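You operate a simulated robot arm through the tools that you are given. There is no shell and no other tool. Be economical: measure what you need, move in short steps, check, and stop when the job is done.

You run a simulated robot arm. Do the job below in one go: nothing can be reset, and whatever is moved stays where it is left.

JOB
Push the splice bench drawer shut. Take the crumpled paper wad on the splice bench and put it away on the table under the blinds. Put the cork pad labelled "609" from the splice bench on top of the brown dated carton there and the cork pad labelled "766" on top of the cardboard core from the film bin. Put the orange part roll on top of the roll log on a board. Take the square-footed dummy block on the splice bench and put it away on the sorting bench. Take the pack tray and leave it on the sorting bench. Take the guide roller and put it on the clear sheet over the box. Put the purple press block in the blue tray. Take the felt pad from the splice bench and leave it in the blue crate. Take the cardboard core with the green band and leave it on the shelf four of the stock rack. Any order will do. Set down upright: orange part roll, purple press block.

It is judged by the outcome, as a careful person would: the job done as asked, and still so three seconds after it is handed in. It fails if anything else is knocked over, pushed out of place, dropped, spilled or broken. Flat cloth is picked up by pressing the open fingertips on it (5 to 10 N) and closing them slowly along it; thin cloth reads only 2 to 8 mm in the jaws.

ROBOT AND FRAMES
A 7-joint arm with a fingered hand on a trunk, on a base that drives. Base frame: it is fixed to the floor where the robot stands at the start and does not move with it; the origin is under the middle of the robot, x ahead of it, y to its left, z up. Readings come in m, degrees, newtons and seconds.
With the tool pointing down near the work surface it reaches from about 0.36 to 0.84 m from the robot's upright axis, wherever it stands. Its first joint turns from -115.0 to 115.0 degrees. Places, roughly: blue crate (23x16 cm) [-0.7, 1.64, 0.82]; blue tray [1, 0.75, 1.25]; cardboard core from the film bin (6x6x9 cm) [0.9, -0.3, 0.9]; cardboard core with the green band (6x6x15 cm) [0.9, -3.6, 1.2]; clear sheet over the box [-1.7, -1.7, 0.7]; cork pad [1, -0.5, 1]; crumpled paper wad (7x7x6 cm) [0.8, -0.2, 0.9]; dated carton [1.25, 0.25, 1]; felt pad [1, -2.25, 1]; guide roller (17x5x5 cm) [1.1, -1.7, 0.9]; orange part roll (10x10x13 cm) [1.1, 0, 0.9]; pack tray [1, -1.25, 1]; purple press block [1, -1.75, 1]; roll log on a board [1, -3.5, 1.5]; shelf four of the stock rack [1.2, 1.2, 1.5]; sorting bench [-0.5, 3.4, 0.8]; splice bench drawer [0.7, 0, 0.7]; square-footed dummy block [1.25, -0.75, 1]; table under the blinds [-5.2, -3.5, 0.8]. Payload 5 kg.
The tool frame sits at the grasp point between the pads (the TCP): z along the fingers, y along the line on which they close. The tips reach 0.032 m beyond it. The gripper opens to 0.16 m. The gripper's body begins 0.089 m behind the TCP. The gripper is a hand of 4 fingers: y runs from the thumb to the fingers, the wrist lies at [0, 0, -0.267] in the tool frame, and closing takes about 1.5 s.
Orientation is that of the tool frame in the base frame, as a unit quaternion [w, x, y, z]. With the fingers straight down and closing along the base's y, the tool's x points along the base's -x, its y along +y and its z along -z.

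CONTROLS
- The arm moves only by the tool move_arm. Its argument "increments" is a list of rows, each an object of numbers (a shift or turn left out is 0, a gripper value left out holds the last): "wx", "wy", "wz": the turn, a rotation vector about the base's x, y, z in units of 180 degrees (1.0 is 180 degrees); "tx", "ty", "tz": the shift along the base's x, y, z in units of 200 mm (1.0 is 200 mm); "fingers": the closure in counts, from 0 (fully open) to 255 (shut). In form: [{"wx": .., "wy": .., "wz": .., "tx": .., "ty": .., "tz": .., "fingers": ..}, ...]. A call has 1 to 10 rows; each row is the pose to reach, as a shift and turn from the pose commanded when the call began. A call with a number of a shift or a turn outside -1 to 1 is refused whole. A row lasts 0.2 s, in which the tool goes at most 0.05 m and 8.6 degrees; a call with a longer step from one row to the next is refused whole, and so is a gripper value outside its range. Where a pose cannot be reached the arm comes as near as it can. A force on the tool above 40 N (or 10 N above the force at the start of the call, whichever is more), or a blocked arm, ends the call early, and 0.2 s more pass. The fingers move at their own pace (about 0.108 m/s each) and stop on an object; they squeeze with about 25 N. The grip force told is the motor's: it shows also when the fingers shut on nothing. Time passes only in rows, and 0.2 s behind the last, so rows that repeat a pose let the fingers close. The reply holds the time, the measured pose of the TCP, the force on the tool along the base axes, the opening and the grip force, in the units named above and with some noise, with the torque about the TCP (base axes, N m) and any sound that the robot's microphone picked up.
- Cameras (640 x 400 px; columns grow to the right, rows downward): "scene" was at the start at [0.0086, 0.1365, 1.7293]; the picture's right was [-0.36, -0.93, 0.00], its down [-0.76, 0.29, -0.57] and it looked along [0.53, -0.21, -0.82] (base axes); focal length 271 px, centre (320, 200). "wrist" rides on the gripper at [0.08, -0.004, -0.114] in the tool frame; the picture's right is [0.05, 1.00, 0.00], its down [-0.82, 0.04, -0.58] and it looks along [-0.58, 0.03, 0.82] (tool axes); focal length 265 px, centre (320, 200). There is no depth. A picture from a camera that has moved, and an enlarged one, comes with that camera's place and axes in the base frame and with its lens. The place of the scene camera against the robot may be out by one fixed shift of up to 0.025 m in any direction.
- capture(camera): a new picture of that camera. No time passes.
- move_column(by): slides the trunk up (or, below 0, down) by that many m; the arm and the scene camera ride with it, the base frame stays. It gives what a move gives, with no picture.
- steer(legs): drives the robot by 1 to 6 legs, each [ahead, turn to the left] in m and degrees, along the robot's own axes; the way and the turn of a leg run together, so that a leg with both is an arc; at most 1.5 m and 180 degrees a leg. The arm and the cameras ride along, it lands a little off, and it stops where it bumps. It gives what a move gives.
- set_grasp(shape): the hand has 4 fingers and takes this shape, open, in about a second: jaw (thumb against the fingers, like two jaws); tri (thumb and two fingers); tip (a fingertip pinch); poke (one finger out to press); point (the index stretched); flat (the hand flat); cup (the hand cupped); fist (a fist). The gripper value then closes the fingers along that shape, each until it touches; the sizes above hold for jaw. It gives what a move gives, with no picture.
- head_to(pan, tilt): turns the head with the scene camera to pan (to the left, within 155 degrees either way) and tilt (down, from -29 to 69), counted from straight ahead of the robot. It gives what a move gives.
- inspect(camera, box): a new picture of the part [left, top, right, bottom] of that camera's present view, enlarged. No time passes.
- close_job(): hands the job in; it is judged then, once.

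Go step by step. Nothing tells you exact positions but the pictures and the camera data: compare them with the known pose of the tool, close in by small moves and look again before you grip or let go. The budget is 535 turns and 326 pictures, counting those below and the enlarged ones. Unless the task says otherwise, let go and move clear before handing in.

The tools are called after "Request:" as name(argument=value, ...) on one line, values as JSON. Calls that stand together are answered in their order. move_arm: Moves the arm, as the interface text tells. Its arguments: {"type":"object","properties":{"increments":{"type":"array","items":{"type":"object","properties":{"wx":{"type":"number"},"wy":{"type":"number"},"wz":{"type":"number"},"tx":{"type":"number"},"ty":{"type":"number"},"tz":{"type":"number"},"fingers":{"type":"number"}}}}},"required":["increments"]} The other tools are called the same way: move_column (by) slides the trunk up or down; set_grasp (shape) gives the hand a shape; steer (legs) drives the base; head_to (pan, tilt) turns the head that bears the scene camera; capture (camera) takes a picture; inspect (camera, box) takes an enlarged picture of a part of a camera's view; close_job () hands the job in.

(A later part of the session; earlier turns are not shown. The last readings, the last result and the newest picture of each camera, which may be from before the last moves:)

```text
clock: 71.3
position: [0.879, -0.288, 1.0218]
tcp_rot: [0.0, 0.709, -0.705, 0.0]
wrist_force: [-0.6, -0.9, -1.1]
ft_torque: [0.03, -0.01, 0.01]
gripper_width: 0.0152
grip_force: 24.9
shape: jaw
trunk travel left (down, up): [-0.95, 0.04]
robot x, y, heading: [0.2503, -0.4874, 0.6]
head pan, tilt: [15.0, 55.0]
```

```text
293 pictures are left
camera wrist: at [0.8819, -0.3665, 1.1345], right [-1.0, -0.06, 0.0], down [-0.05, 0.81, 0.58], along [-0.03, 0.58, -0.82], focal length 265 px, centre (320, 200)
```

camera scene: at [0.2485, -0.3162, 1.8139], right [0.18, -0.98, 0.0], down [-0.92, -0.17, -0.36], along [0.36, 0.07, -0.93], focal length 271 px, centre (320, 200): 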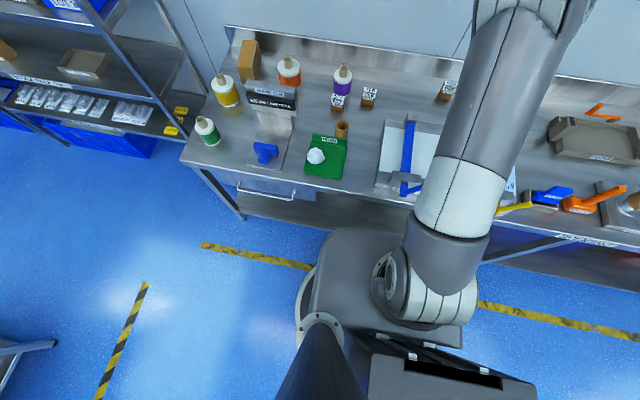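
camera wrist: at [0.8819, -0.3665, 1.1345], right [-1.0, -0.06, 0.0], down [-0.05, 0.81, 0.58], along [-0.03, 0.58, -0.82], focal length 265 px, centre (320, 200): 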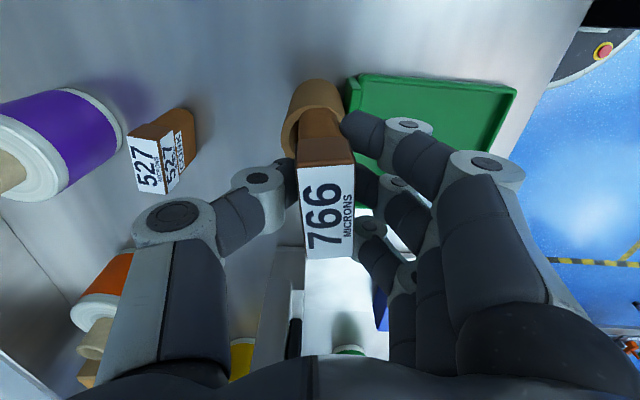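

Request:
move_arm(increments=[{"tx": 0.012, "tz": -0.03}, {"tx": 0.012, "tz": -0.05}, {"tx": 0.012, "tz": -0.065}])

Request:
capture(camera="wrist")

```text
clock: 72.1
position: [0.8806, -0.2846, 1.0093]
tcp_rot: [0.0, 0.71, -0.704, 0.0]
wrist_force: [-0.1, -0.2, -1.9]
ft_torque: [-0.04, -0.01, -0.01]
gripper_width: 0.0152
grip_force: 25.6
shape: jaw
trunk travel left (down, up): [-0.95, 0.04]
robot x, y, heading: [0.254, -0.4926, 0.4]
head pan, tilt: [15.0, 55.0]
```

```text
292 pictures are left
camera wrist: at [0.8842, -0.3639, 1.1215], right [-1.0, -0.06, 0.0], down [-0.05, 0.81, 0.58], along [-0.03, 0.58, -0.82], focal length 265 px, centre (320, 200)
```

wrist: 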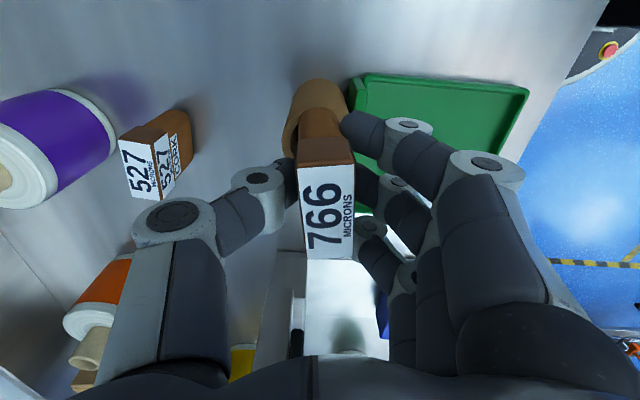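

Request:
inspect(camera="wrist", box=[260, 60, 388, 140])

```text
5.00 times, centred on (324, 100) of wrist
camera zoom: at [0.8842, -0.3639, 1.1215], right [-1.0, -0.06, 0.0], down [-0.05, 0.81, 0.58], along [-0.03, 0.58, -0.82], focal length 1327 px, centre (300, 700)
```

zoom: 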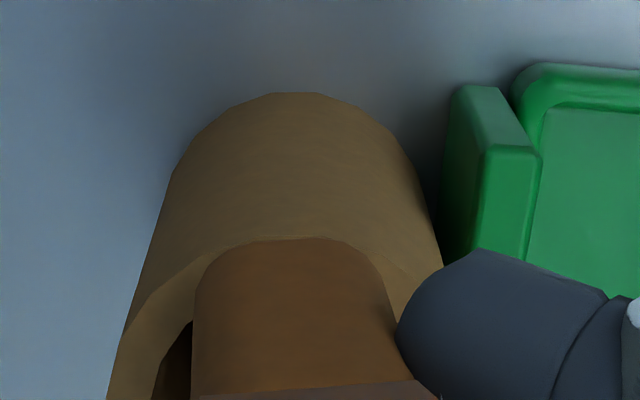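

Request:
move_arm(increments=[{"ty": 0.015, "tz": -0.01}, {"ty": 0.015, "tz": -0.025}, {"ty": 0.015, "tz": -0.04}])

```text
clock: 72.9
position: [0.8805, -0.2817, 1.0056]
tcp_rot: [-0.004, 0.71, -0.705, 0.001]
wrist_force: [4.9, 0.6, 25.2]
ft_torque: [-0.12, 0.03, -0.02]
gripper_width: 0.0161
grip_force: 24.4
shape: jaw
trunk travel left (down, up): [-0.95, 0.04]
robot x, y, heading: [0.2506, -0.4913, 0.2]
head pan, tilt: [15.0, 55.0]
```

Request:
move_arm(increments=[{"tz": 0.02}, {"tz": 0.02, "fingers": 240}, {"tz": 0.02, "fingers": 225}, {"tz": 0.02, "fingers": 200}, {"tz": 0.02, "fingers": 170}, {"tz": 0.02, "fingers": 140}, {"tz": 0.02, "fingers": 140}])

Request:
capture(camera="wrist")

```text
clock: 74.5
position: [0.8802, -0.2824, 1.0065]
tcp_rot: [0.0, 0.71, -0.705, 0.0]
wrist_force: [-0.4, 0.3, -0.1]
ft_torque: [-0.01, 0.0, 0.0]
gripper_width: 0.0714
grip_force: 0.1
shape: jaw
trunk travel left (down, up): [-0.95, 0.04]
robot x, y, heading: [0.2518, -0.4901, 0.6]
head pan, tilt: [15.0, 55.0]
```

```text
290 pictures are left
camera wrist: at [0.8829, -0.3615, 1.1189], right [-1.0, -0.06, 0.0], down [-0.05, 0.81, 0.58], along [-0.03, 0.58, -0.82], focal length 265 px, centre (320, 200)
```

wrist: 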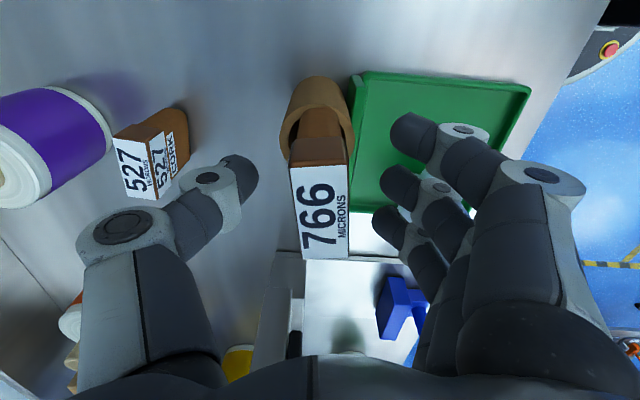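

766 stands on the core. Lift clear and check.

Request:
move_arm(increments=[{"tz": 0.1}, {"tz": 0.3}, {"tz": 0.5}, {"tz": 0.7}, {"tz": 0.9, "fingers": 0}])

Request:
capture(camera="wrist")

```text
clock: 75.7
position: [0.8781, -0.2839, 1.1871]
tcp_rot: [0.0, 0.71, -0.704, 0.001]
wrist_force: [-0.6, 0.2, -0.6]
ft_torque: [0.02, 0.01, 0.01]
gripper_width: 0.1547
grip_force: 0.1
shape: jaw
trunk travel left (down, up): [-0.95, 0.04]
robot x, y, heading: [0.2529, -0.4886, 0.6]
head pan, tilt: [15.0, 55.0]
```

```text
289 pictures are left
camera wrist: at [0.8816, -0.3627, 1.3003], right [-1.0, -0.06, 0.0], down [-0.05, 0.81, 0.58], along [-0.03, 0.58, -0.82], focal length 265 px, centre (320, 200)
```

wrist: 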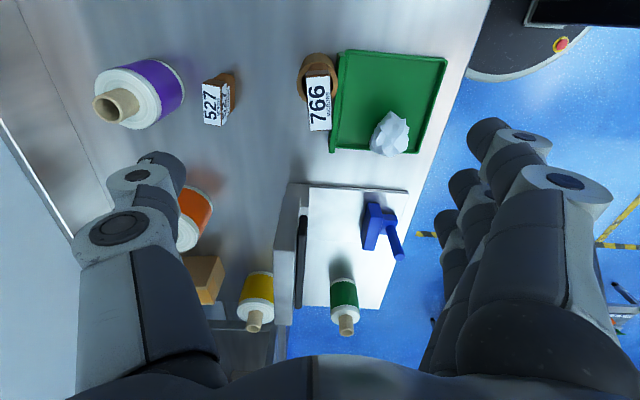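

766 sits well. Next 609: rotate the hand back and move over toward it.

Request:
move_arm(increments=[{"wz": -0.045, "ty": -0.1}, {"wz": -0.09, "ty": -0.2}, {"wz": -0.135, "ty": -0.3}, {"wz": -0.18, "ty": -0.4}, {"wz": -0.225, "ty": -0.5}, {"wz": -0.27, "ty": -0.6}, {"wz": -0.315, "ty": -0.7}, {"wz": -0.36, "ty": -0.8}, {"wz": -0.405, "ty": -0.9}, {"wz": -0.45, "ty": -1.0}])

Request:
move_arm(increments=[{"wz": -0.045, "ty": -0.2}, {"wz": -0.05, "ty": -0.4}, {"wz": -0.05, "ty": -0.6}, {"wz": -0.05, "ty": -0.8}, {"wz": -0.05, "ty": -1.0}, {"wz": -0.05, "ty": -1.0, "tx": 0.2}, {"wz": -0.05, "ty": -1.0, "tx": 0.4}])

Request:
move_arm(increments=[{"wy": -0.04, "tx": 0.15, "tz": -0.1}, {"wy": -0.08, "tx": 0.3, "tz": -0.2}, {"wy": -0.12, "tx": 0.45, "tz": -0.3}, {"wy": -0.16, "tx": 0.6, "tz": -0.4}, {"wy": -0.167, "tx": 0.75, "tz": -0.45}])

Request:
capture(camera="wrist")

```text
clock: 77.9
position: [0.8796, -0.4829, 1.1842]
tcp_rot: [-0.001, -0.081, 0.997, -0.001]
wrist_force: [-0.3, -0.4, 0.8]
ft_torque: [0.02, 0.0, 0.0]
gripper_width: 0.16
grip_force: 0.1
shape: jaw
trunk travel left (down, up): [-0.95, 0.04]
robot x, y, heading: [0.2522, -0.4845, 0.5]
head pan, tilt: [15.0, 55.0]
```

```text
clock: 79.5
position: [0.9591, -0.6826, 1.1838]
tcp_rot: [0.0, -0.003, 1.0, 0.001]
wrist_force: [-0.4, 0.3, 1.2]
ft_torque: [0.03, 0.02, -0.04]
gripper_width: 0.1602
grip_force: 0.0
shape: jaw
trunk travel left (down, up): [-0.95, 0.04]
robot x, y, heading: [0.2532, -0.4902, 0.4]
head pan, tilt: [15.0, 55.0]
```

```text
clock: 80.7
position: [1.1107, -0.6826, 1.0963]
tcp_rot: [0.259, -0.003, 0.966, -0.001]
wrist_force: [-0.4, -0.6, -0.3]
ft_torque: [0.01, 0.02, -0.03]
gripper_width: 0.16
grip_force: 0.0
shape: jaw
trunk travel left (down, up): [-0.95, 0.04]
robot x, y, heading: [0.2538, -0.4908, 0.5]
head pan, tilt: [15.0, 55.0]
```

```text
288 pictures are left
camera wrist: at [0.9829, -0.6864, 1.154], right [-0.05, 1.0, -0.03], down [0.42, 0.05, 0.91], along [0.91, 0.03, -0.42], focal length 265 px, centre (320, 200)
```

wrist: 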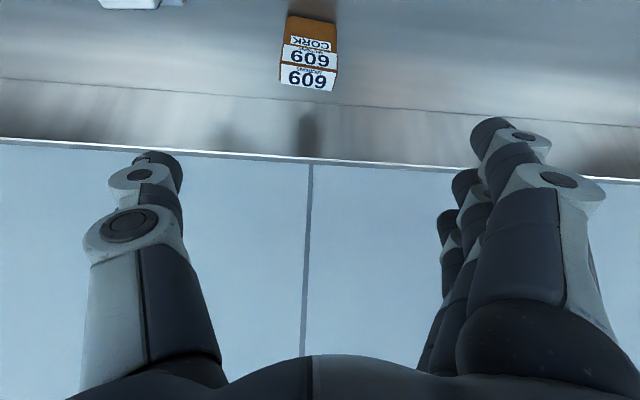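

Request:
move_arm(increments=[{"tx": 0.1, "ty": -0.03, "tz": -0.2, "fingers": 80}, {"tx": 0.2, "ty": -0.067, "tz": -0.4}, {"tx": 0.3, "ty": -0.067, "tz": -0.6}, {"tx": 0.3, "ty": -0.067, "tz": -0.8}, {"tx": 0.3, "ty": -0.067, "tz": -0.91}])

Request:
capture(camera="wrist")

```text
clock: 81.9
position: [1.1714, -0.6972, 0.9168]
tcp_rot: [0.26, -0.004, 0.966, 0.0]
wrist_force: [0.0, -0.3, -0.6]
ft_torque: [0.03, 0.05, -0.01]
gripper_width: 0.11
grip_force: 0.0
shape: jaw
trunk travel left (down, up): [-0.95, 0.04]
robot x, y, heading: [0.2537, -0.4881, 0.3]
head pan, tilt: [15.0, 55.0]
```

```text
287 pictures are left
camera wrist: at [1.0433, -0.701, 0.9731], right [-0.05, 1.0, -0.03], down [0.42, 0.05, 0.91], along [0.91, 0.03, -0.42], focal length 265 px, centre (320, 200)
```

wrist: 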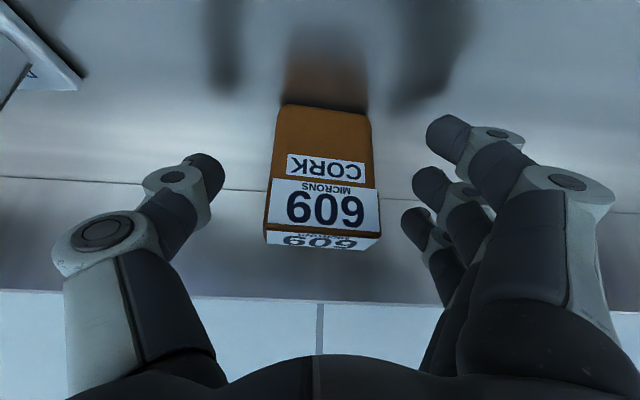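

Request:
move_arm(increments=[{"fingers": 130}, {"fingers": 160}, {"fingers": 190}, {"fingers": 220}, {"fingers": 255}, {"fingers": 255}, {"fingers": 255}])

Request:
move_arm(increments=[{"tz": 0.1}, {"tz": 0.3}, {"tz": 0.5}, {"tz": 0.7}, {"tz": 0.9}])

Request:
capture(camera="wrist")

```text
clock: 83.5
position: [1.1706, -0.698, 0.9169]
tcp_rot: [0.259, -0.003, 0.966, -0.001]
wrist_force: [-0.3, -0.3, 2.1]
ft_torque: [-0.06, 0.07, -0.04]
gripper_width: 0.0407
grip_force: 25.6
shape: jaw
trunk travel left (down, up): [-0.95, 0.04]
robot x, y, heading: [0.2535, -0.4843, 0.5]
head pan, tilt: [15.0, 55.0]
```

```text
clock: 84.7
position: [1.1675, -0.6961, 1.0962]
tcp_rot: [0.259, -0.004, 0.966, -0.001]
wrist_force: [-0.9, -0.2, -1.4]
ft_torque: [-0.02, -0.03, -0.01]
gripper_width: 0.0395
grip_force: 25.3
shape: jaw
trunk travel left (down, up): [-0.95, 0.04]
robot x, y, heading: [0.2517, -0.49, 0.6]
head pan, tilt: [15.0, 55.0]
```

```text
286 pictures are left
camera wrist: at [1.0405, -0.7004, 1.153], right [-0.05, 1.0, -0.03], down [0.42, 0.05, 0.91], along [0.91, 0.03, -0.42], focal length 265 px, centre (320, 200)
```

wrist: 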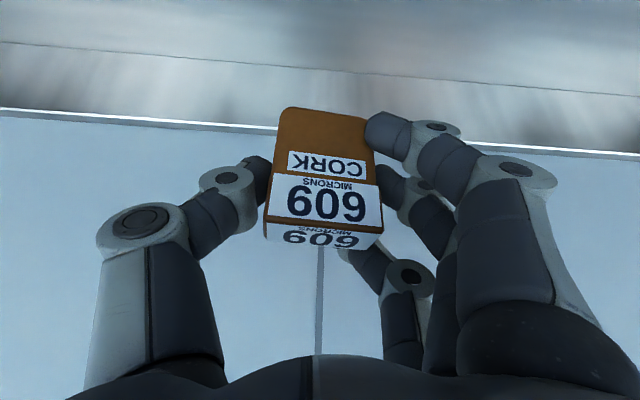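

609 is held. Retract upright and high, then drive over to the carton at the bench's left end.

Request:
move_arm(increments=[{"wy": 0.04, "tx": -0.2, "tz": 0.1}, {"wy": 0.08, "tx": -0.4, "tz": 0.2}, {"wy": 0.12, "tx": -0.6, "tz": 0.3}, {"wy": 0.16, "tx": -0.8, "tz": 0.4}, {"wy": 0.167, "tx": -1.0, "tz": 0.5}, {"wy": 0.167, "tx": -1.0, "ty": 0.2, "tz": 0.6}, {"wy": 0.167, "tx": -1.0, "ty": 0.4, "tz": 0.7}, {"wy": 0.167, "tx": -1.0, "ty": 0.6, "tz": 0.7}])

Request:
steer(legs=[[-0.27, 0], [0, 90], [0.64, 0], [0, -90], [0.27, 0]])

Request:
head_to(pan=20, tilt=50)

Request:
capture(camera="scene")

Request:
capture(camera="wrist")

```text
clock: 86.5
position: [0.9689, -0.5721, 1.2339]
tcp_rot: [0.0, -0.004, 1.0, -0.001]
wrist_force: [0.3, 0.1, -1.1]
ft_torque: [-0.09, 0.03, -0.02]
gripper_width: 0.0393
grip_force: 25.5
shape: jaw
trunk travel left (down, up): [-0.95, 0.04]
robot x, y, heading: [0.2529, -0.4867, 0.6]
head pan, tilt: [15.0, 55.0]
```

```text
clock: 100.7
position: [0.9523, 0.0778, 1.2329]
tcp_rot: [0.0, -0.012, 1.0, 0.0]
wrist_force: [0.5, 0.2, -1.0]
ft_torque: [0.02, 0.01, 0.01]
gripper_width: 0.0391
grip_force: 24.8
shape: jaw
trunk travel left (down, up): [-0.95, 0.04]
robot x, y, heading: [0.2308, 0.1556, 1.5]
head pan, tilt: [15.0, 55.0]
```

```text
clock: 101.3
position: [0.9505, 0.0778, 1.2352]
tcp_rot: [0.0, -0.013, 1.0, 0.0]
wrist_force: [0.2, -0.2, -1.5]
ft_torque: [-0.04, -0.05, -0.01]
gripper_width: 0.0389
grip_force: 25.1
shape: jaw
trunk travel left (down, up): [-0.95, 0.04]
robot x, y, heading: [0.2302, 0.1521, 1.6]
head pan, tilt: [20.0, 50.0]
```

```text
285 pictures are left
camera scene: at [0.2426, 0.3422, 1.8358], right [0.36, -0.93, 0.0], down [-0.71, -0.28, -0.64], along [0.6, 0.23, -0.77], focal length 271 px, centre (320, 200)
```

scene: 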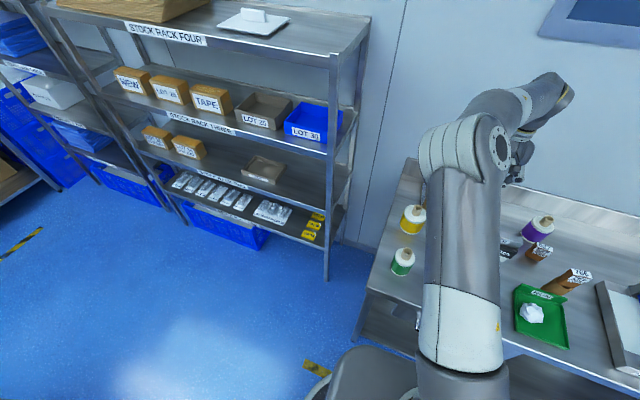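

```text
284 pictures are left
camera wrist: at [0.8693, 0.0727, 1.3477], right [-0.08, 1.0, 0.0], down [0.81, 0.06, 0.58], along [0.58, 0.04, -0.82], focal length 265 px, centre (320, 200)
```

wrist: 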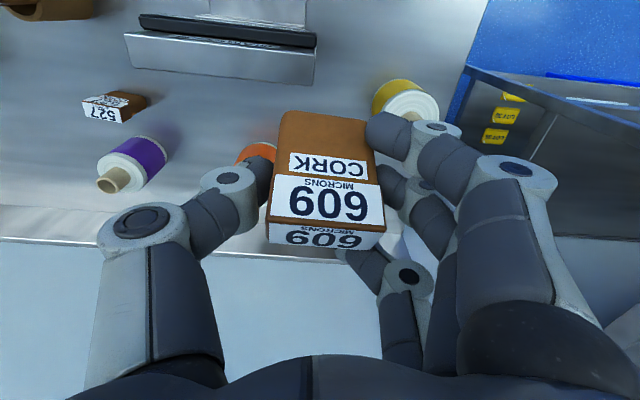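

Request:
move_arm(increments=[{"ty": -0.2}, {"ty": -0.4}, {"ty": -0.6}, {"ty": -0.8}, {"ty": -1.0}])

Request:
move_arm(increments=[{"ty": -0.2, "tx": -0.1}, {"ty": -0.4, "tx": -0.2}, {"ty": -0.6, "tx": -0.3}, {"ty": -0.8, "tx": -0.4}, {"ty": -1.0, "tx": -0.5}])

Request:
head_to(pan=-5, tilt=45)

Request:
capture(camera="scene")

```text
clock: 102.5
position: [0.9512, -0.1277, 1.2342]
tcp_rot: [0.001, -0.012, 1.0, 0.0]
wrist_force: [-0.5, -0.2, -1.1]
ft_torque: [0.04, 0.01, 0.02]
gripper_width: 0.0352
grip_force: 25.1
shape: jaw
trunk travel left (down, up): [-0.95, 0.04]
robot x, y, heading: [0.2313, 0.1522, 1.5]
head pan, tilt: [20.0, 50.0]
```

```text
clock: 103.7
position: [0.8464, -0.3262, 1.2329]
tcp_rot: [0.0, -0.012, 1.0, 0.0]
wrist_force: [-0.1, -0.2, -0.9]
ft_torque: [0.06, -0.02, 0.0]
gripper_width: 0.035
grip_force: 25.3
shape: jaw
trunk travel left (down, up): [-0.95, 0.04]
robot x, y, heading: [0.2332, 0.1521, 1.6]
head pan, tilt: [20.0, 50.0]
```

```text
clock: 104.6
position: [0.8483, -0.3235, 1.2331]
tcp_rot: [0.0, -0.011, 1.0, 0.0]
wrist_force: [0.1, 0.0, -1.0]
ft_torque: [-0.01, -0.01, 0.01]
gripper_width: 0.0353
grip_force: 25.1
shape: jaw
trunk travel left (down, up): [-0.95, 0.04]
robot x, y, heading: [0.2312, 0.1526, 1.3]
head pan, tilt: [-5.0, 45.0]
```

```text
283 pictures are left
camera scene: at [0.2525, 0.3084, 1.8428], right [-0.06, -1.0, 0.0], down [-0.71, 0.04, -0.71], along [0.71, -0.04, -0.71], focal length 271 px, centre (320, 200)
```

scene: 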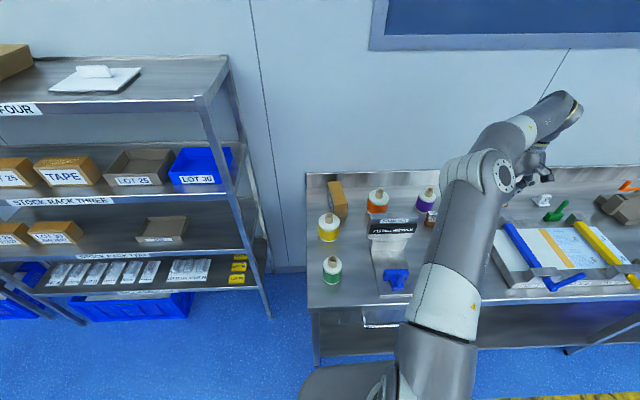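

Request:
inspect(camera="scene", box=[300, 165, 396, 225])

Request:
capture(camera="wrist")

```text
6.67 times, centred on (348, 195) of scene
camera zoom: at [0.2525, 0.3084, 1.8428], right [-0.06, -1.0, 0.0], down [-0.71, 0.04, -0.71], along [0.71, -0.04, -0.71], focal length 1806 px, centre (133, 233)
```

zoom: 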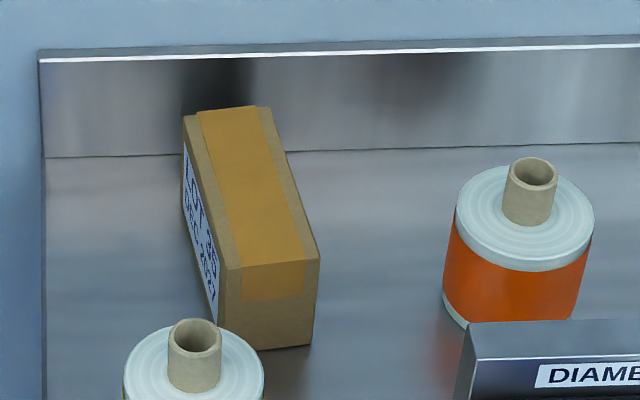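

```text
281 pictures are left
camera wrist: at [0.7668, -0.3285, 1.3463], right [-0.07, 1.0, 0.0], down [0.81, 0.06, 0.58], along [0.58, 0.04, -0.82], focal length 265 px, centre (320, 200)
```

wrist: 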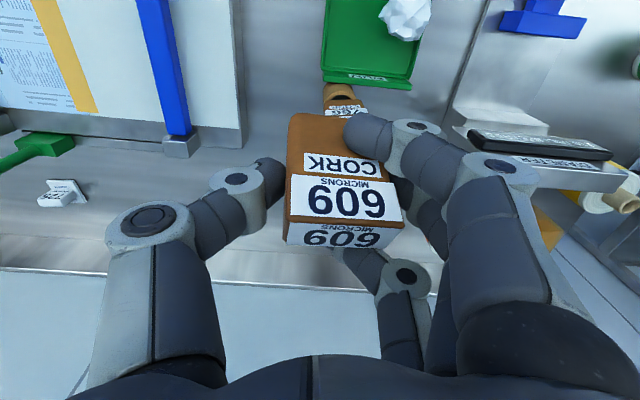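

Request:
move_arm(increments=[{"ty": 0.1}, {"ty": 0.25}, {"ty": 0.4}, {"ty": 0.55}, {"ty": 0.7}, {"ty": 0.85}, {"ty": 1.0}])

Request:
move_arm(increments=[{"ty": 0.15, "tx": 0.1}, {"ty": 0.3, "tx": 0.2}, {"ty": 0.45, "tx": 0.3}, {"ty": 0.6, "tx": 0.4}, {"ty": 0.75, "tx": 0.45}, {"ty": 0.9, "tx": 0.5}, {"ty": 1.0, "tx": 0.5}])

Request:
move_arm(increments=[{"ty": 0.1, "wy": -0.03}, {"ty": 0.2, "wy": -0.06}, {"ty": 0.3, "wy": -0.09}, {"ty": 0.35, "wy": -0.12}, {"ty": 0.35, "wy": -0.15}, {"ty": 0.35, "wy": -0.167, "tx": 0.1, "tz": -0.1}])

Request:
capture(camera="wrist")

Request:
capture(camera="scene")

```text
clock: 106.2
position: [0.8518, -0.1215, 1.2344]
tcp_rot: [0.0, -0.013, 1.0, -0.001]
wrist_force: [0.3, -0.2, -0.4]
ft_torque: [-0.05, -0.02, 0.05]
gripper_width: 0.0349
grip_force: 24.7
shape: jaw
trunk travel left (down, up): [-0.95, 0.04]
robot x, y, heading: [0.2302, 0.157, 1.2]
head pan, tilt: [-5.0, 45.0]
```

```text
clock: 107.8
position: [0.9489, 0.0775, 1.2316]
tcp_rot: [-0.001, -0.013, 1.0, -0.001]
wrist_force: [0.1, -0.2, -1.4]
ft_torque: [-0.02, -0.04, 0.0]
gripper_width: 0.035
grip_force: 25.2
shape: jaw
trunk travel left (down, up): [-0.95, 0.04]
robot x, y, heading: [0.2327, 0.1548, 1.6]
head pan, tilt: [-5.0, 45.0]
```

```text
clock: 109.2
position: [0.9758, 0.1474, 1.2148]
tcp_rot: [0.259, -0.011, 0.966, -0.003]
wrist_force: [1.3, 0.9, -1.7]
ft_torque: [-0.03, 0.01, -0.01]
gripper_width: 0.0351
grip_force: 25.4
shape: jaw
trunk travel left (down, up): [-0.95, 0.04]
robot x, y, heading: [0.2335, 0.1509, 1.3]
head pan, tilt: [-5.0, 45.0]
```

```text
280 pictures are left
camera wrist: at [0.8474, 0.1429, 1.2714], right [-0.06, 1.0, -0.04], down [0.42, 0.06, 0.91], along [0.91, 0.04, -0.42], focal length 265 px, centre (320, 200)
```

wrist: 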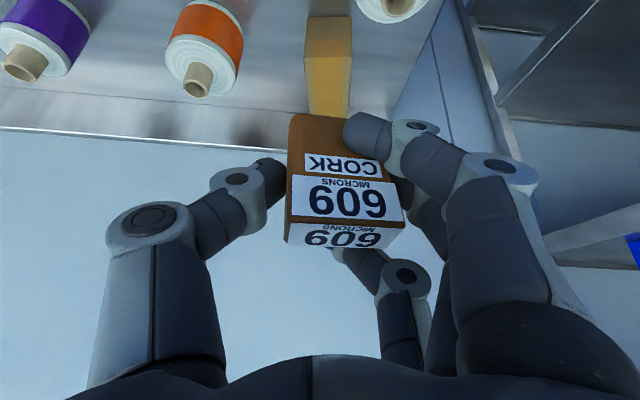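

```text
279 pictures are left
camera scene: at [0.2554, 0.3091, 1.8427], right [-0.06, -1.0, 0.0], down [-0.71, 0.04, -0.71], along [0.7, -0.04, -0.71], focal length 271 px, centre (320, 200)
```

scene: 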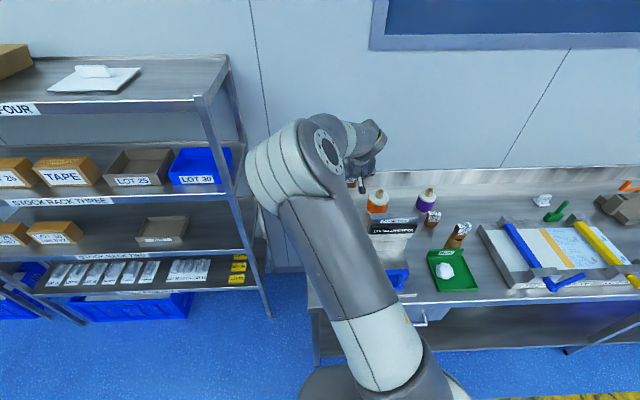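

Request:
move_arm(increments=[{"tx": 0.12, "tz": -0.12}, {"tx": 0.24, "tz": -0.24}, {"tx": 0.36, "tz": -0.36}, {"tx": 0.48, "tz": -0.48}, {"tx": 0.6, "tz": -0.6}, {"tx": 0.7, "tz": -0.72}, {"tx": 0.745, "tz": -0.82}, {"tx": 0.745, "tz": -0.9}, {"tx": 0.745, "tz": -0.955}])

Request:
capture(camera="wrist")

Request:
inspect(camera="scene", box=[300, 140, 412, 210])

```text
clock: 111.2
position: [1.1206, 0.1481, 1.0247]
tcp_rot: [0.26, -0.01, 0.965, -0.004]
wrist_force: [-0.3, 0.5, -0.6]
ft_torque: [-0.05, 0.03, 0.01]
gripper_width: 0.035
grip_force: 24.9
shape: jaw
trunk travel left (down, up): [-0.95, 0.04]
robot x, y, heading: [0.2359, 0.1529, 1.3]
head pan, tilt: [-5.0, 45.0]
```

```text
278 pictures are left
camera wrist: at [0.9925, 0.143, 1.0813], right [-0.06, 1.0, -0.04], down [0.42, 0.06, 0.91], along [0.91, 0.04, -0.42], focal length 265 px, centre (320, 200)
```

wrist: 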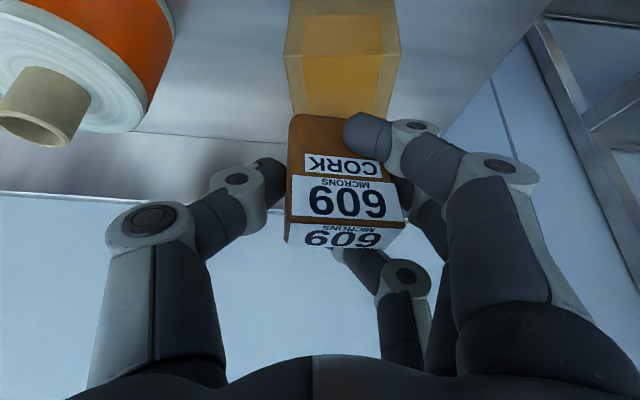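

```text
5.71 times, centred on (356, 175) of scene
camera zoom: at [0.2529, 0.3091, 1.8427], right [-0.06, -1.0, 0.0], down [-0.71, 0.04, -0.71], along [0.71, -0.04, -0.71], focal length 1548 px, centre (114, 343)
```

zoom: 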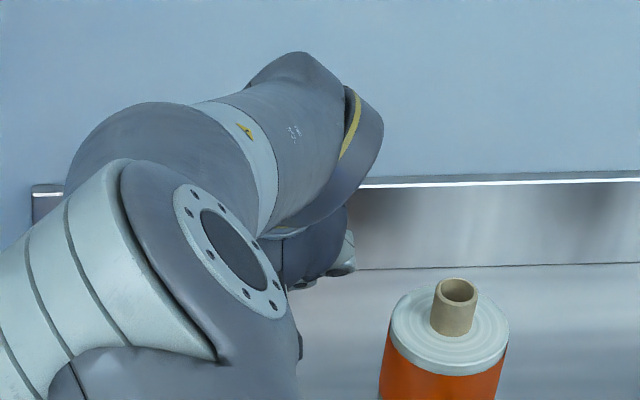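

Request:
move_arm(increments=[{"ty": 0.02, "tz": -0.02}, {"ty": 0.02, "tz": -0.04}, {"ty": 0.02, "tz": -0.055}, {"ty": 0.02, "tz": -0.07}, {"ty": 0.02, "tz": -0.085}])

```text
clock: 112.4
position: [1.1204, 0.1518, 1.0086]
tcp_rot: [0.261, -0.011, 0.965, -0.003]
wrist_force: [0.1, -0.2, 6.2]
ft_torque: [0.22, -0.01, -0.01]
gripper_width: 0.0348
grip_force: 25.2
shape: jaw
trunk travel left (down, up): [-0.95, 0.04]
robot x, y, heading: [0.2332, 0.154, 1.0]
head pan, tilt: [-5.0, 45.0]
```

Request:
move_arm(increments=[{"tz": -0.008}, {"tz": -0.008, "fingers": 225}, {"tz": -0.006, "fingers": 200}, {"tz": -0.006, "fingers": 175}, {"tz": -0.006, "fingers": 150}, {"tz": -0.006, "fingers": 120}, {"tz": -0.006, "fingers": 120}])

Request:
capture(camera="wrist")

```text
clock: 114.0
position: [1.1195, 0.1521, 1.0053]
tcp_rot: [0.26, -0.011, 0.965, -0.003]
wrist_force: [-0.7, -0.6, -0.3]
ft_torque: [0.01, 0.0, -0.04]
gripper_width: 0.0836
grip_force: 0.0
shape: jaw
trunk travel left (down, up): [-0.95, 0.04]
robot x, y, heading: [0.2333, 0.1566, 1.1]
head pan, tilt: [-5.0, 45.0]
```

```text
276 pictures are left
camera wrist: at [0.9922, 0.1467, 1.0631], right [-0.06, 1.0, -0.04], down [0.42, 0.06, 0.91], along [0.91, 0.04, -0.42], focal length 265 px, centre (320, 200)
```

wrist: 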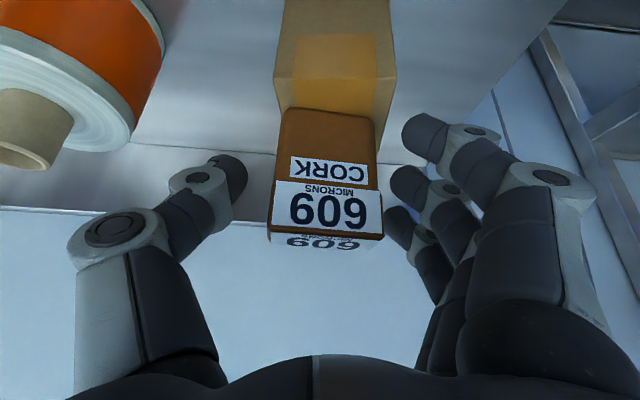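

609 stands on the carton. Backing the hand out upward, then the orange roll.

Request:
move_arm(increments=[{"tz": 0.1}, {"tz": 0.3}, {"tz": 0.5}, {"tz": 0.7}, {"tz": 0.8, "fingers": 0, "tx": -0.1}])

Request:
capture(camera="wrist")

```text
clock: 115.2
position: [1.1003, 0.1516, 1.1687]
tcp_rot: [0.259, -0.011, 0.966, -0.003]
wrist_force: [-0.6, 0.9, -0.1]
ft_torque: [-0.01, -0.02, 0.01]
gripper_width: 0.1598
grip_force: 0.0
shape: jaw
trunk travel left (down, up): [-0.95, 0.04]
robot x, y, heading: [0.2319, 0.1499, 1.3]
head pan, tilt: [-5.0, 45.0]
```

```text
275 pictures are left
camera wrist: at [0.9724, 0.1471, 1.2259], right [-0.07, 1.0, -0.04], down [0.41, 0.06, 0.91], along [0.91, 0.04, -0.42], focal length 265 px, centre (320, 200)
```

wrist: 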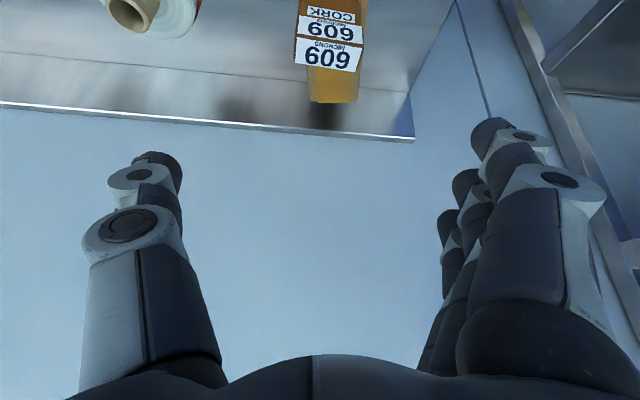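

Request:
move_arm(increments=[{"ty": -0.2, "tx": -0.1}, {"ty": -0.4, "tx": -0.2}, {"ty": -0.6, "tx": -0.3}, {"ty": -0.8, "tx": -0.4}, {"ty": -0.85, "tx": -0.5}])

Request:
capture(camera="wrist")

```text
clock: 116.4
position: [0.9991, -0.0166, 1.1663]
tcp_rot: [0.26, -0.011, 0.966, -0.004]
wrist_force: [-0.7, 0.0, 0.9]
ft_torque: [-0.04, -0.04, 0.01]
gripper_width: 0.1597
grip_force: 0.0
shape: jaw
trunk travel left (down, up): [-0.95, 0.04]
robot x, y, heading: [0.2319, 0.153, 1.2]
head pan, tilt: [-5.0, 45.0]
```

```text
274 pictures are left
camera wrist: at [0.872, -0.0211, 1.2226], right [-0.07, 1.0, -0.04], down [0.41, 0.06, 0.91], along [0.91, 0.04, -0.42], focal length 265 px, centre (320, 200)
```

wrist: 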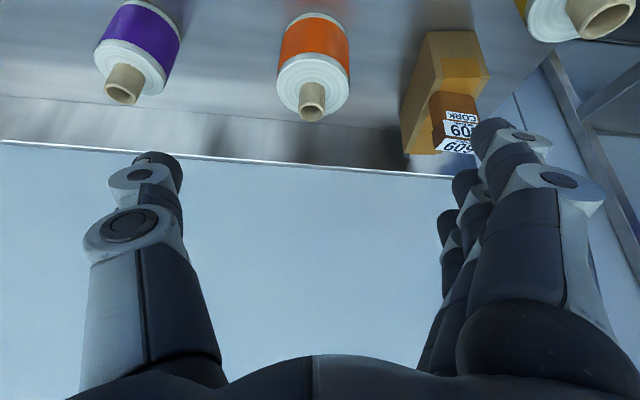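

Request:
move_arm(increments=[{"tx": 0.15, "tz": -0.1}, {"tx": 0.3, "tz": -0.25}, {"tx": 0.3, "tz": -0.35}])

Request:
capture(camera="wrist")

```text
clock: 117.2
position: [1.0581, -0.0185, 1.0956]
tcp_rot: [0.26, -0.011, 0.966, -0.004]
wrist_force: [0.7, -0.2, 0.7]
ft_torque: [0.0, -0.01, 0.0]
gripper_width: 0.1599
grip_force: 0.0
shape: jaw
trunk travel left (down, up): [-0.95, 0.04]
robot x, y, heading: [0.2338, 0.1526, 1.3]
head pan, tilt: [-5.0, 45.0]
```

```text
273 pictures are left
camera wrist: at [0.9318, -0.0239, 1.1535], right [-0.06, 1.0, -0.04], down [0.41, 0.06, 0.91], along [0.91, 0.04, -0.42], focal length 265 px, centre (320, 200)
```

wrist: 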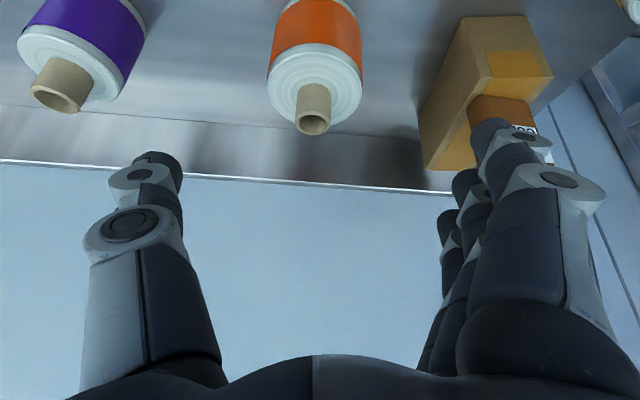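

Request:
move_arm(increments=[{"tx": 0.1, "tz": -0.15, "ty": -0.042}, {"tx": 0.2, "tz": -0.3, "ty": -0.042}, {"tx": 0.28, "tz": -0.45, "ty": -0.042}])

Request:
capture(camera="wrist")

```text
clock: 118.0
position: [1.1177, -0.0294, 1.0038]
tcp_rot: [0.259, -0.011, 0.966, -0.003]
wrist_force: [0.4, -1.1, -0.3]
ft_torque: [0.0, 0.05, -0.01]
gripper_width: 0.1598
grip_force: 0.1
shape: jaw
trunk travel left (down, up): [-0.95, 0.04]
robot x, y, heading: [0.2328, 0.1546, 1.6]
head pan, tilt: [-5.0, 45.0]
```

```text
272 pictures are left
camera wrist: at [0.9905, -0.0328, 1.0618], right [-0.07, 1.0, -0.04], down [0.42, 0.06, 0.91], along [0.91, 0.04, -0.42], focal length 265 px, centre (320, 200)
```

wrist: 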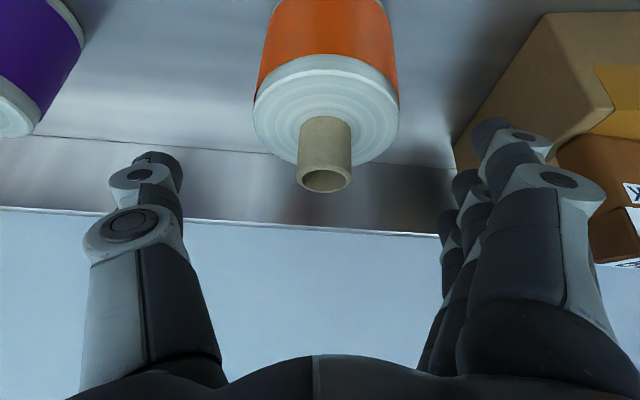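

Request:
move_arm(increments=[{"tx": 0.085, "tz": -0.1}, {"tx": 0.085, "tz": -0.2}, {"tx": 0.085, "tz": -0.3}])

Request:
capture(camera="wrist")

```text
clock: 118.8
position: [1.1333, -0.0298, 0.9464]
tcp_rot: [0.26, -0.011, 0.966, -0.003]
wrist_force: [0.4, -0.1, 0.2]
ft_torque: [0.02, 0.03, 0.02]
gripper_width: 0.1599
grip_force: 0.1
shape: jaw
trunk travel left (down, up): [-0.95, 0.04]
robot x, y, heading: [0.2382, 0.1521, 1.1]
head pan, tilt: [-5.0, 45.0]
```

```text
271 pictures are left
camera wrist: at [1.0068, -0.034, 1.0036], right [-0.06, 1.0, -0.04], down [0.42, 0.06, 0.91], along [0.91, 0.04, -0.42], focal length 265 px, centre (320, 200)
```

wrist: 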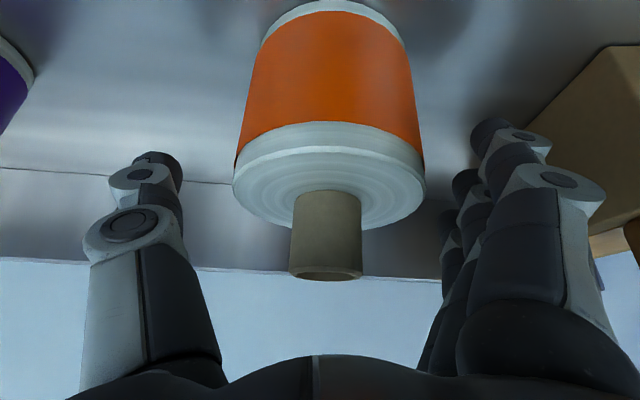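

Request:
move_arm(increments=[{"tx": -0.02, "ty": 0.02, "tz": -0.08}, {"tx": -0.02, "ty": 0.02, "tz": -0.16}, {"tx": -0.02, "ty": 0.02, "tz": -0.16, "fingers": 50}, {"tx": -0.02, "ty": 0.02, "tz": -0.16, "fingers": 90}, {"tx": -0.02, "ty": 0.02, "tz": -0.16, "fingers": 130}, {"tx": -0.02, "ty": 0.02, "tz": -0.16, "fingers": 200}, {"tx": -0.02, "ty": 0.02, "tz": -0.16, "fingers": 255}, {"tx": -0.02, "ty": 0.02, "tz": -0.16, "fingers": 255}])

Request:
capture(camera="wrist")

```text
clock: 120.6
position: [1.1284, -0.0246, 0.9148]
tcp_rot: [0.26, -0.011, 0.966, -0.004]
wrist_force: [0.9, -1.9, -1.0]
ft_torque: [0.11, 0.01, -0.03]
gripper_width: 0.0826
grip_force: 24.8
shape: jaw
trunk travel left (down, up): [-0.95, 0.04]
robot x, y, heading: [0.2311, 0.1509, 1.6]
head pan, tilt: [-5.0, 45.0]
```

```text
270 pictures are left
camera wrist: at [1.0016, -0.0293, 0.9712], right [-0.06, 1.0, -0.04], down [0.42, 0.06, 0.91], along [0.91, 0.04, -0.42], focal length 265 px, centre (320, 200)
```

wrist: 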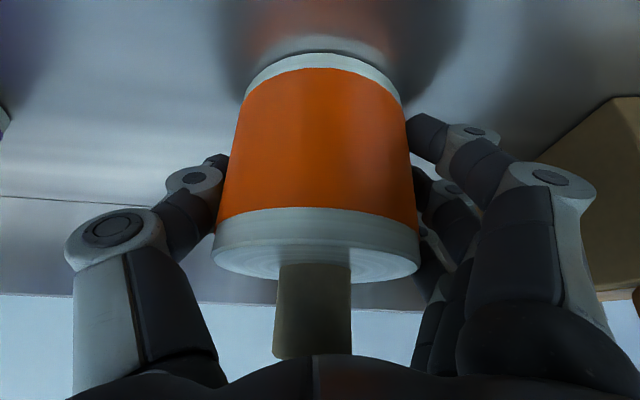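

Request:
move_arm(increments=[{"tz": 0.1}, {"tz": 0.25}, {"tz": 0.4}, {"tz": 0.6}, {"tz": 0.8}, {"tz": 1.0}])

Request:
capture(camera="wrist")

```text
clock: 122.0
position: [1.1287, -0.0227, 1.1166]
tcp_rot: [0.259, -0.012, 0.966, -0.003]
wrist_force: [-0.3, 0.3, -5.4]
ft_torque: [-0.01, -0.02, 0.01]
gripper_width: 0.0828
grip_force: 24.8
shape: jaw
trunk travel left (down, up): [-0.95, 0.04]
robot x, y, heading: [0.2332, 0.1539, 1.5]
head pan, tilt: [-5.0, 45.0]
```

```text
269 pictures are left
camera wrist: at [1.0018, -0.0277, 1.174], right [-0.07, 1.0, -0.04], down [0.42, 0.06, 0.91], along [0.91, 0.04, -0.42], focal length 265 px, centre (320, 200)
```

wrist: 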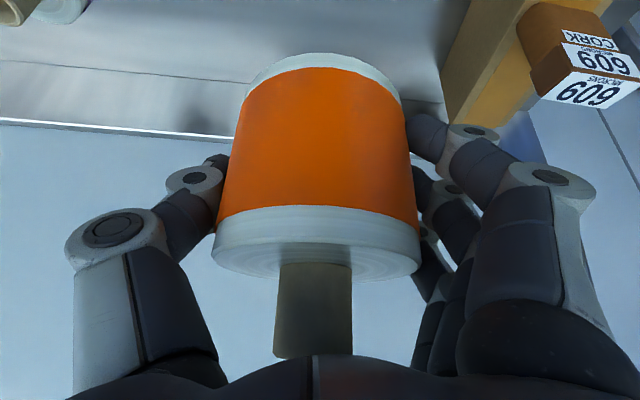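

Request:
move_arm(increments=[{"tx": -0.15, "tz": 0.15}, {"tx": -0.3, "tz": 0.3}, {"tx": -0.45, "tz": 0.4}, {"tx": -0.6, "tz": 0.5}, {"tx": -0.75, "tz": 0.5}, {"tx": -0.9, "tz": 0.5}, {"tx": -1.0, "tz": 0.5}])

Request:
steer(legs=[[-0.35, 0], [0, -91.5], [1.4, 0], [1.4, 0]])

Request:
head_to(pan=35, tilt=22)

Request:
capture(camera="scene")

Request:
head_to(pan=100, tilt=35)

Request:
capture(camera="scene")

```text
clock: 123.6
position: [0.93, -0.0224, 1.2153]
tcp_rot: [0.26, -0.011, 0.966, -0.004]
wrist_force: [-1.1, -0.9, -6.3]
ft_torque: [-0.01, 0.04, -0.01]
gripper_width: 0.0829
grip_force: 25.0
shape: jaw
trunk travel left (down, up): [-0.95, 0.04]
robot x, y, heading: [0.2347, 0.1545, 1.6]
head pan, tilt: [-5.0, 45.0]
```

```text
clock: 143.0
position: [-0.1016, -3.3825, 1.2148]
tcp_rot: [0.186, 0.653, 0.711, -0.18]
wrist_force: [-0.2, 0.2, -5.0]
ft_torque: [0.04, 0.0, 0.0]
gripper_width: 0.0822
grip_force: 25.0
shape: jaw
trunk travel left (down, up): [-0.95, 0.04]
robot x, y, heading: [0.0297, -2.6765, -85.0]
head pan, tilt: [-5.0, 45.0]
```

```text
clock: 144.1
position: [-0.1005, -3.3821, 1.2152]
tcp_rot: [0.187, 0.653, 0.712, -0.179]
wrist_force: [-0.1, 0.4, -4.6]
ft_torque: [0.05, 0.02, 0.01]
gripper_width: 0.0824
grip_force: 25.0
shape: jaw
trunk travel left (down, up): [-0.95, 0.04]
robot x, y, heading: [0.0321, -2.6735, -84.9]
head pan, tilt: [35.0, 22.0]
```

```text
268 pictures are left
camera scene: at [0.2419, -2.6666, 1.8781], right [-0.77, -0.64, 0.0], down [-0.24, 0.29, -0.93], along [0.59, -0.71, -0.38], focal length 271 px, centre (320, 200)
```

scene: 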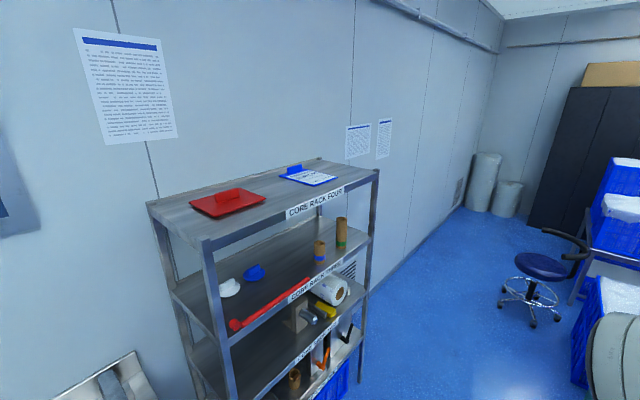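

```text
clock: 145.5
position: [-0.1016, -3.3816, 1.2163]
tcp_rot: [0.186, 0.653, 0.712, -0.18]
wrist_force: [0.3, 0.0, -5.3]
ft_torque: [0.02, 0.0, 0.01]
gripper_width: 0.0823
grip_force: 25.0
shape: jaw
trunk travel left (down, up): [-0.95, 0.04]
robot x, y, heading: [0.0298, -2.6721, -84.8]
head pan, tilt: [100.0, 35.0]
```

```text
267 pictures are left
camera scene: at [0.2675, -2.5727, 1.8576], right [0.26, -0.97, 0.0], down [-0.55, -0.15, -0.82], along [0.79, 0.21, -0.57], focal length 271 px, centre (320, 200)
```

scene: 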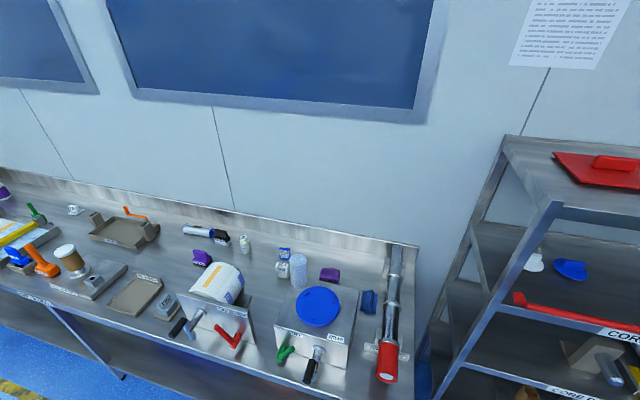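

Request:
inspect(camera="scene", box=[0, 170, 320, 370])

Request:
inspect(camera="scene", box=[170, 200, 410, 350])

Request:
head_to(pan=38, tilt=28)

Request:
inspect(camera="scene", box=[160, 120, 400, 270])

```text
2.00 times, centred on (160, 270) of scene
camera zoom: at [0.2675, -2.5727, 1.8576], right [0.26, -0.97, 0.0], down [-0.55, -0.15, -0.82], along [0.79, 0.21, -0.57], focal length 542 px, centre (640, 60)
```

zoom: 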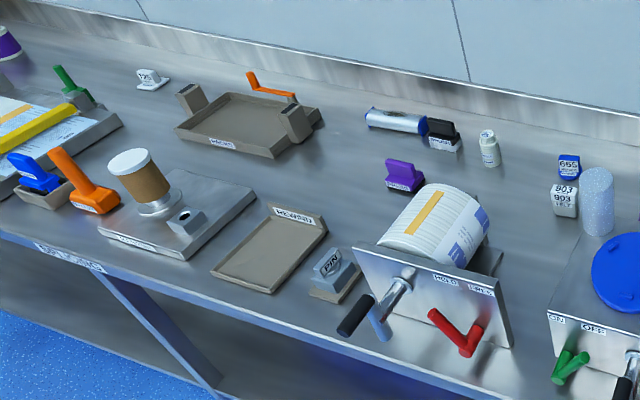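

```text
2.67 times, centred on (290, 275) of scene
camera zoom: at [0.2675, -2.5727, 1.8576], right [0.26, -0.97, 0.0], down [-0.55, -0.15, -0.82], along [0.79, 0.21, -0.57], focal length 722 px, centre (400, 0)
```

zoom: 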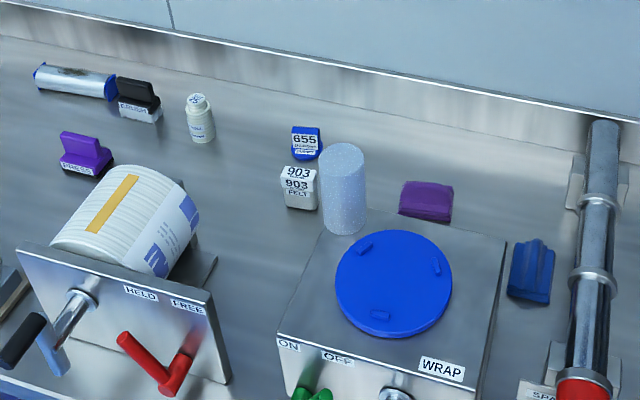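

```text
clock: 146.8
position: [-0.1003, -3.3813, 1.2158]
tcp_rot: [0.187, 0.654, 0.711, -0.179]
wrist_force: [0.2, -0.8, -4.3]
ft_torque: [0.05, 0.0, 0.03]
gripper_width: 0.0823
grip_force: 24.9
shape: jaw
trunk travel left (down, up): [-0.95, 0.04]
robot x, y, heading: [0.0348, -2.6731, -84.8]
head pan, tilt: [38.0, 28.0]
```

```text
2.67 times, centred on (280, 195) of scene
camera zoom: at [0.2446, -2.6621, 1.8685], right [-0.73, -0.68, 0.0], down [-0.32, 0.34, -0.88], along [0.6, -0.65, -0.47], focal length 722 px, centre (427, 213)
```

zoom: 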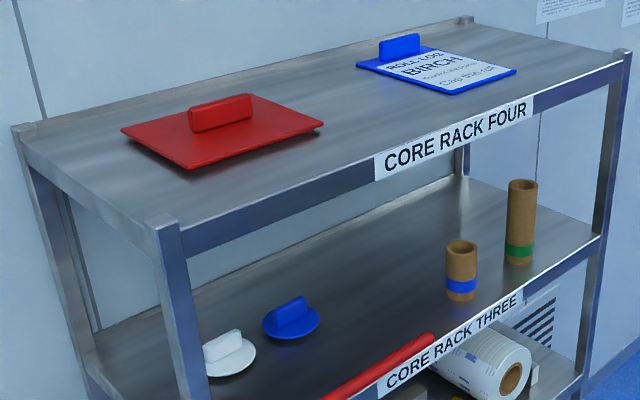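

The blue "ROLL LOG" board is at about (1.05,−3.57,1.5) on the rack's top shelf. I'll test whether the arm can lift the roll high enough.

Request:
move_arm(increments=[{"tz": 0.2}, {"tz": 0.4}, {"tz": 0.6}, {"tz": 0.8}, {"tz": 1.0}])

Request:
move_arm(increments=[{"tz": 0.2}, {"tz": 0.4}, {"tz": 0.6}, {"tz": 0.8}, {"tz": 1.0}])

```text
clock: 148.0
position: [-0.1035, -3.3827, 1.4174]
tcp_rot: [0.186, 0.654, 0.711, -0.18]
wrist_force: [0.4, 0.5, -4.9]
ft_torque: [0.01, -0.03, 0.02]
gripper_width: 0.0824
grip_force: 25.1
shape: jaw
trunk travel left (down, up): [-0.95, 0.04]
robot x, y, heading: [0.0304, -2.6754, -85.1]
head pan, tilt: [38.0, 28.0]
```

```text
clock: 149.2
position: [-0.1013, -3.3826, 1.6145]
tcp_rot: [0.187, 0.653, 0.711, -0.179]
wrist_force: [0.5, 0.2, -5.3]
ft_torque: [0.03, -0.03, 0.0]
gripper_width: 0.0825
grip_force: 25.0
shape: jaw
trunk travel left (down, up): [-0.95, 0.04]
robot x, y, heading: [0.0299, -2.674, -85.0]
head pan, tilt: [38.0, 28.0]
```

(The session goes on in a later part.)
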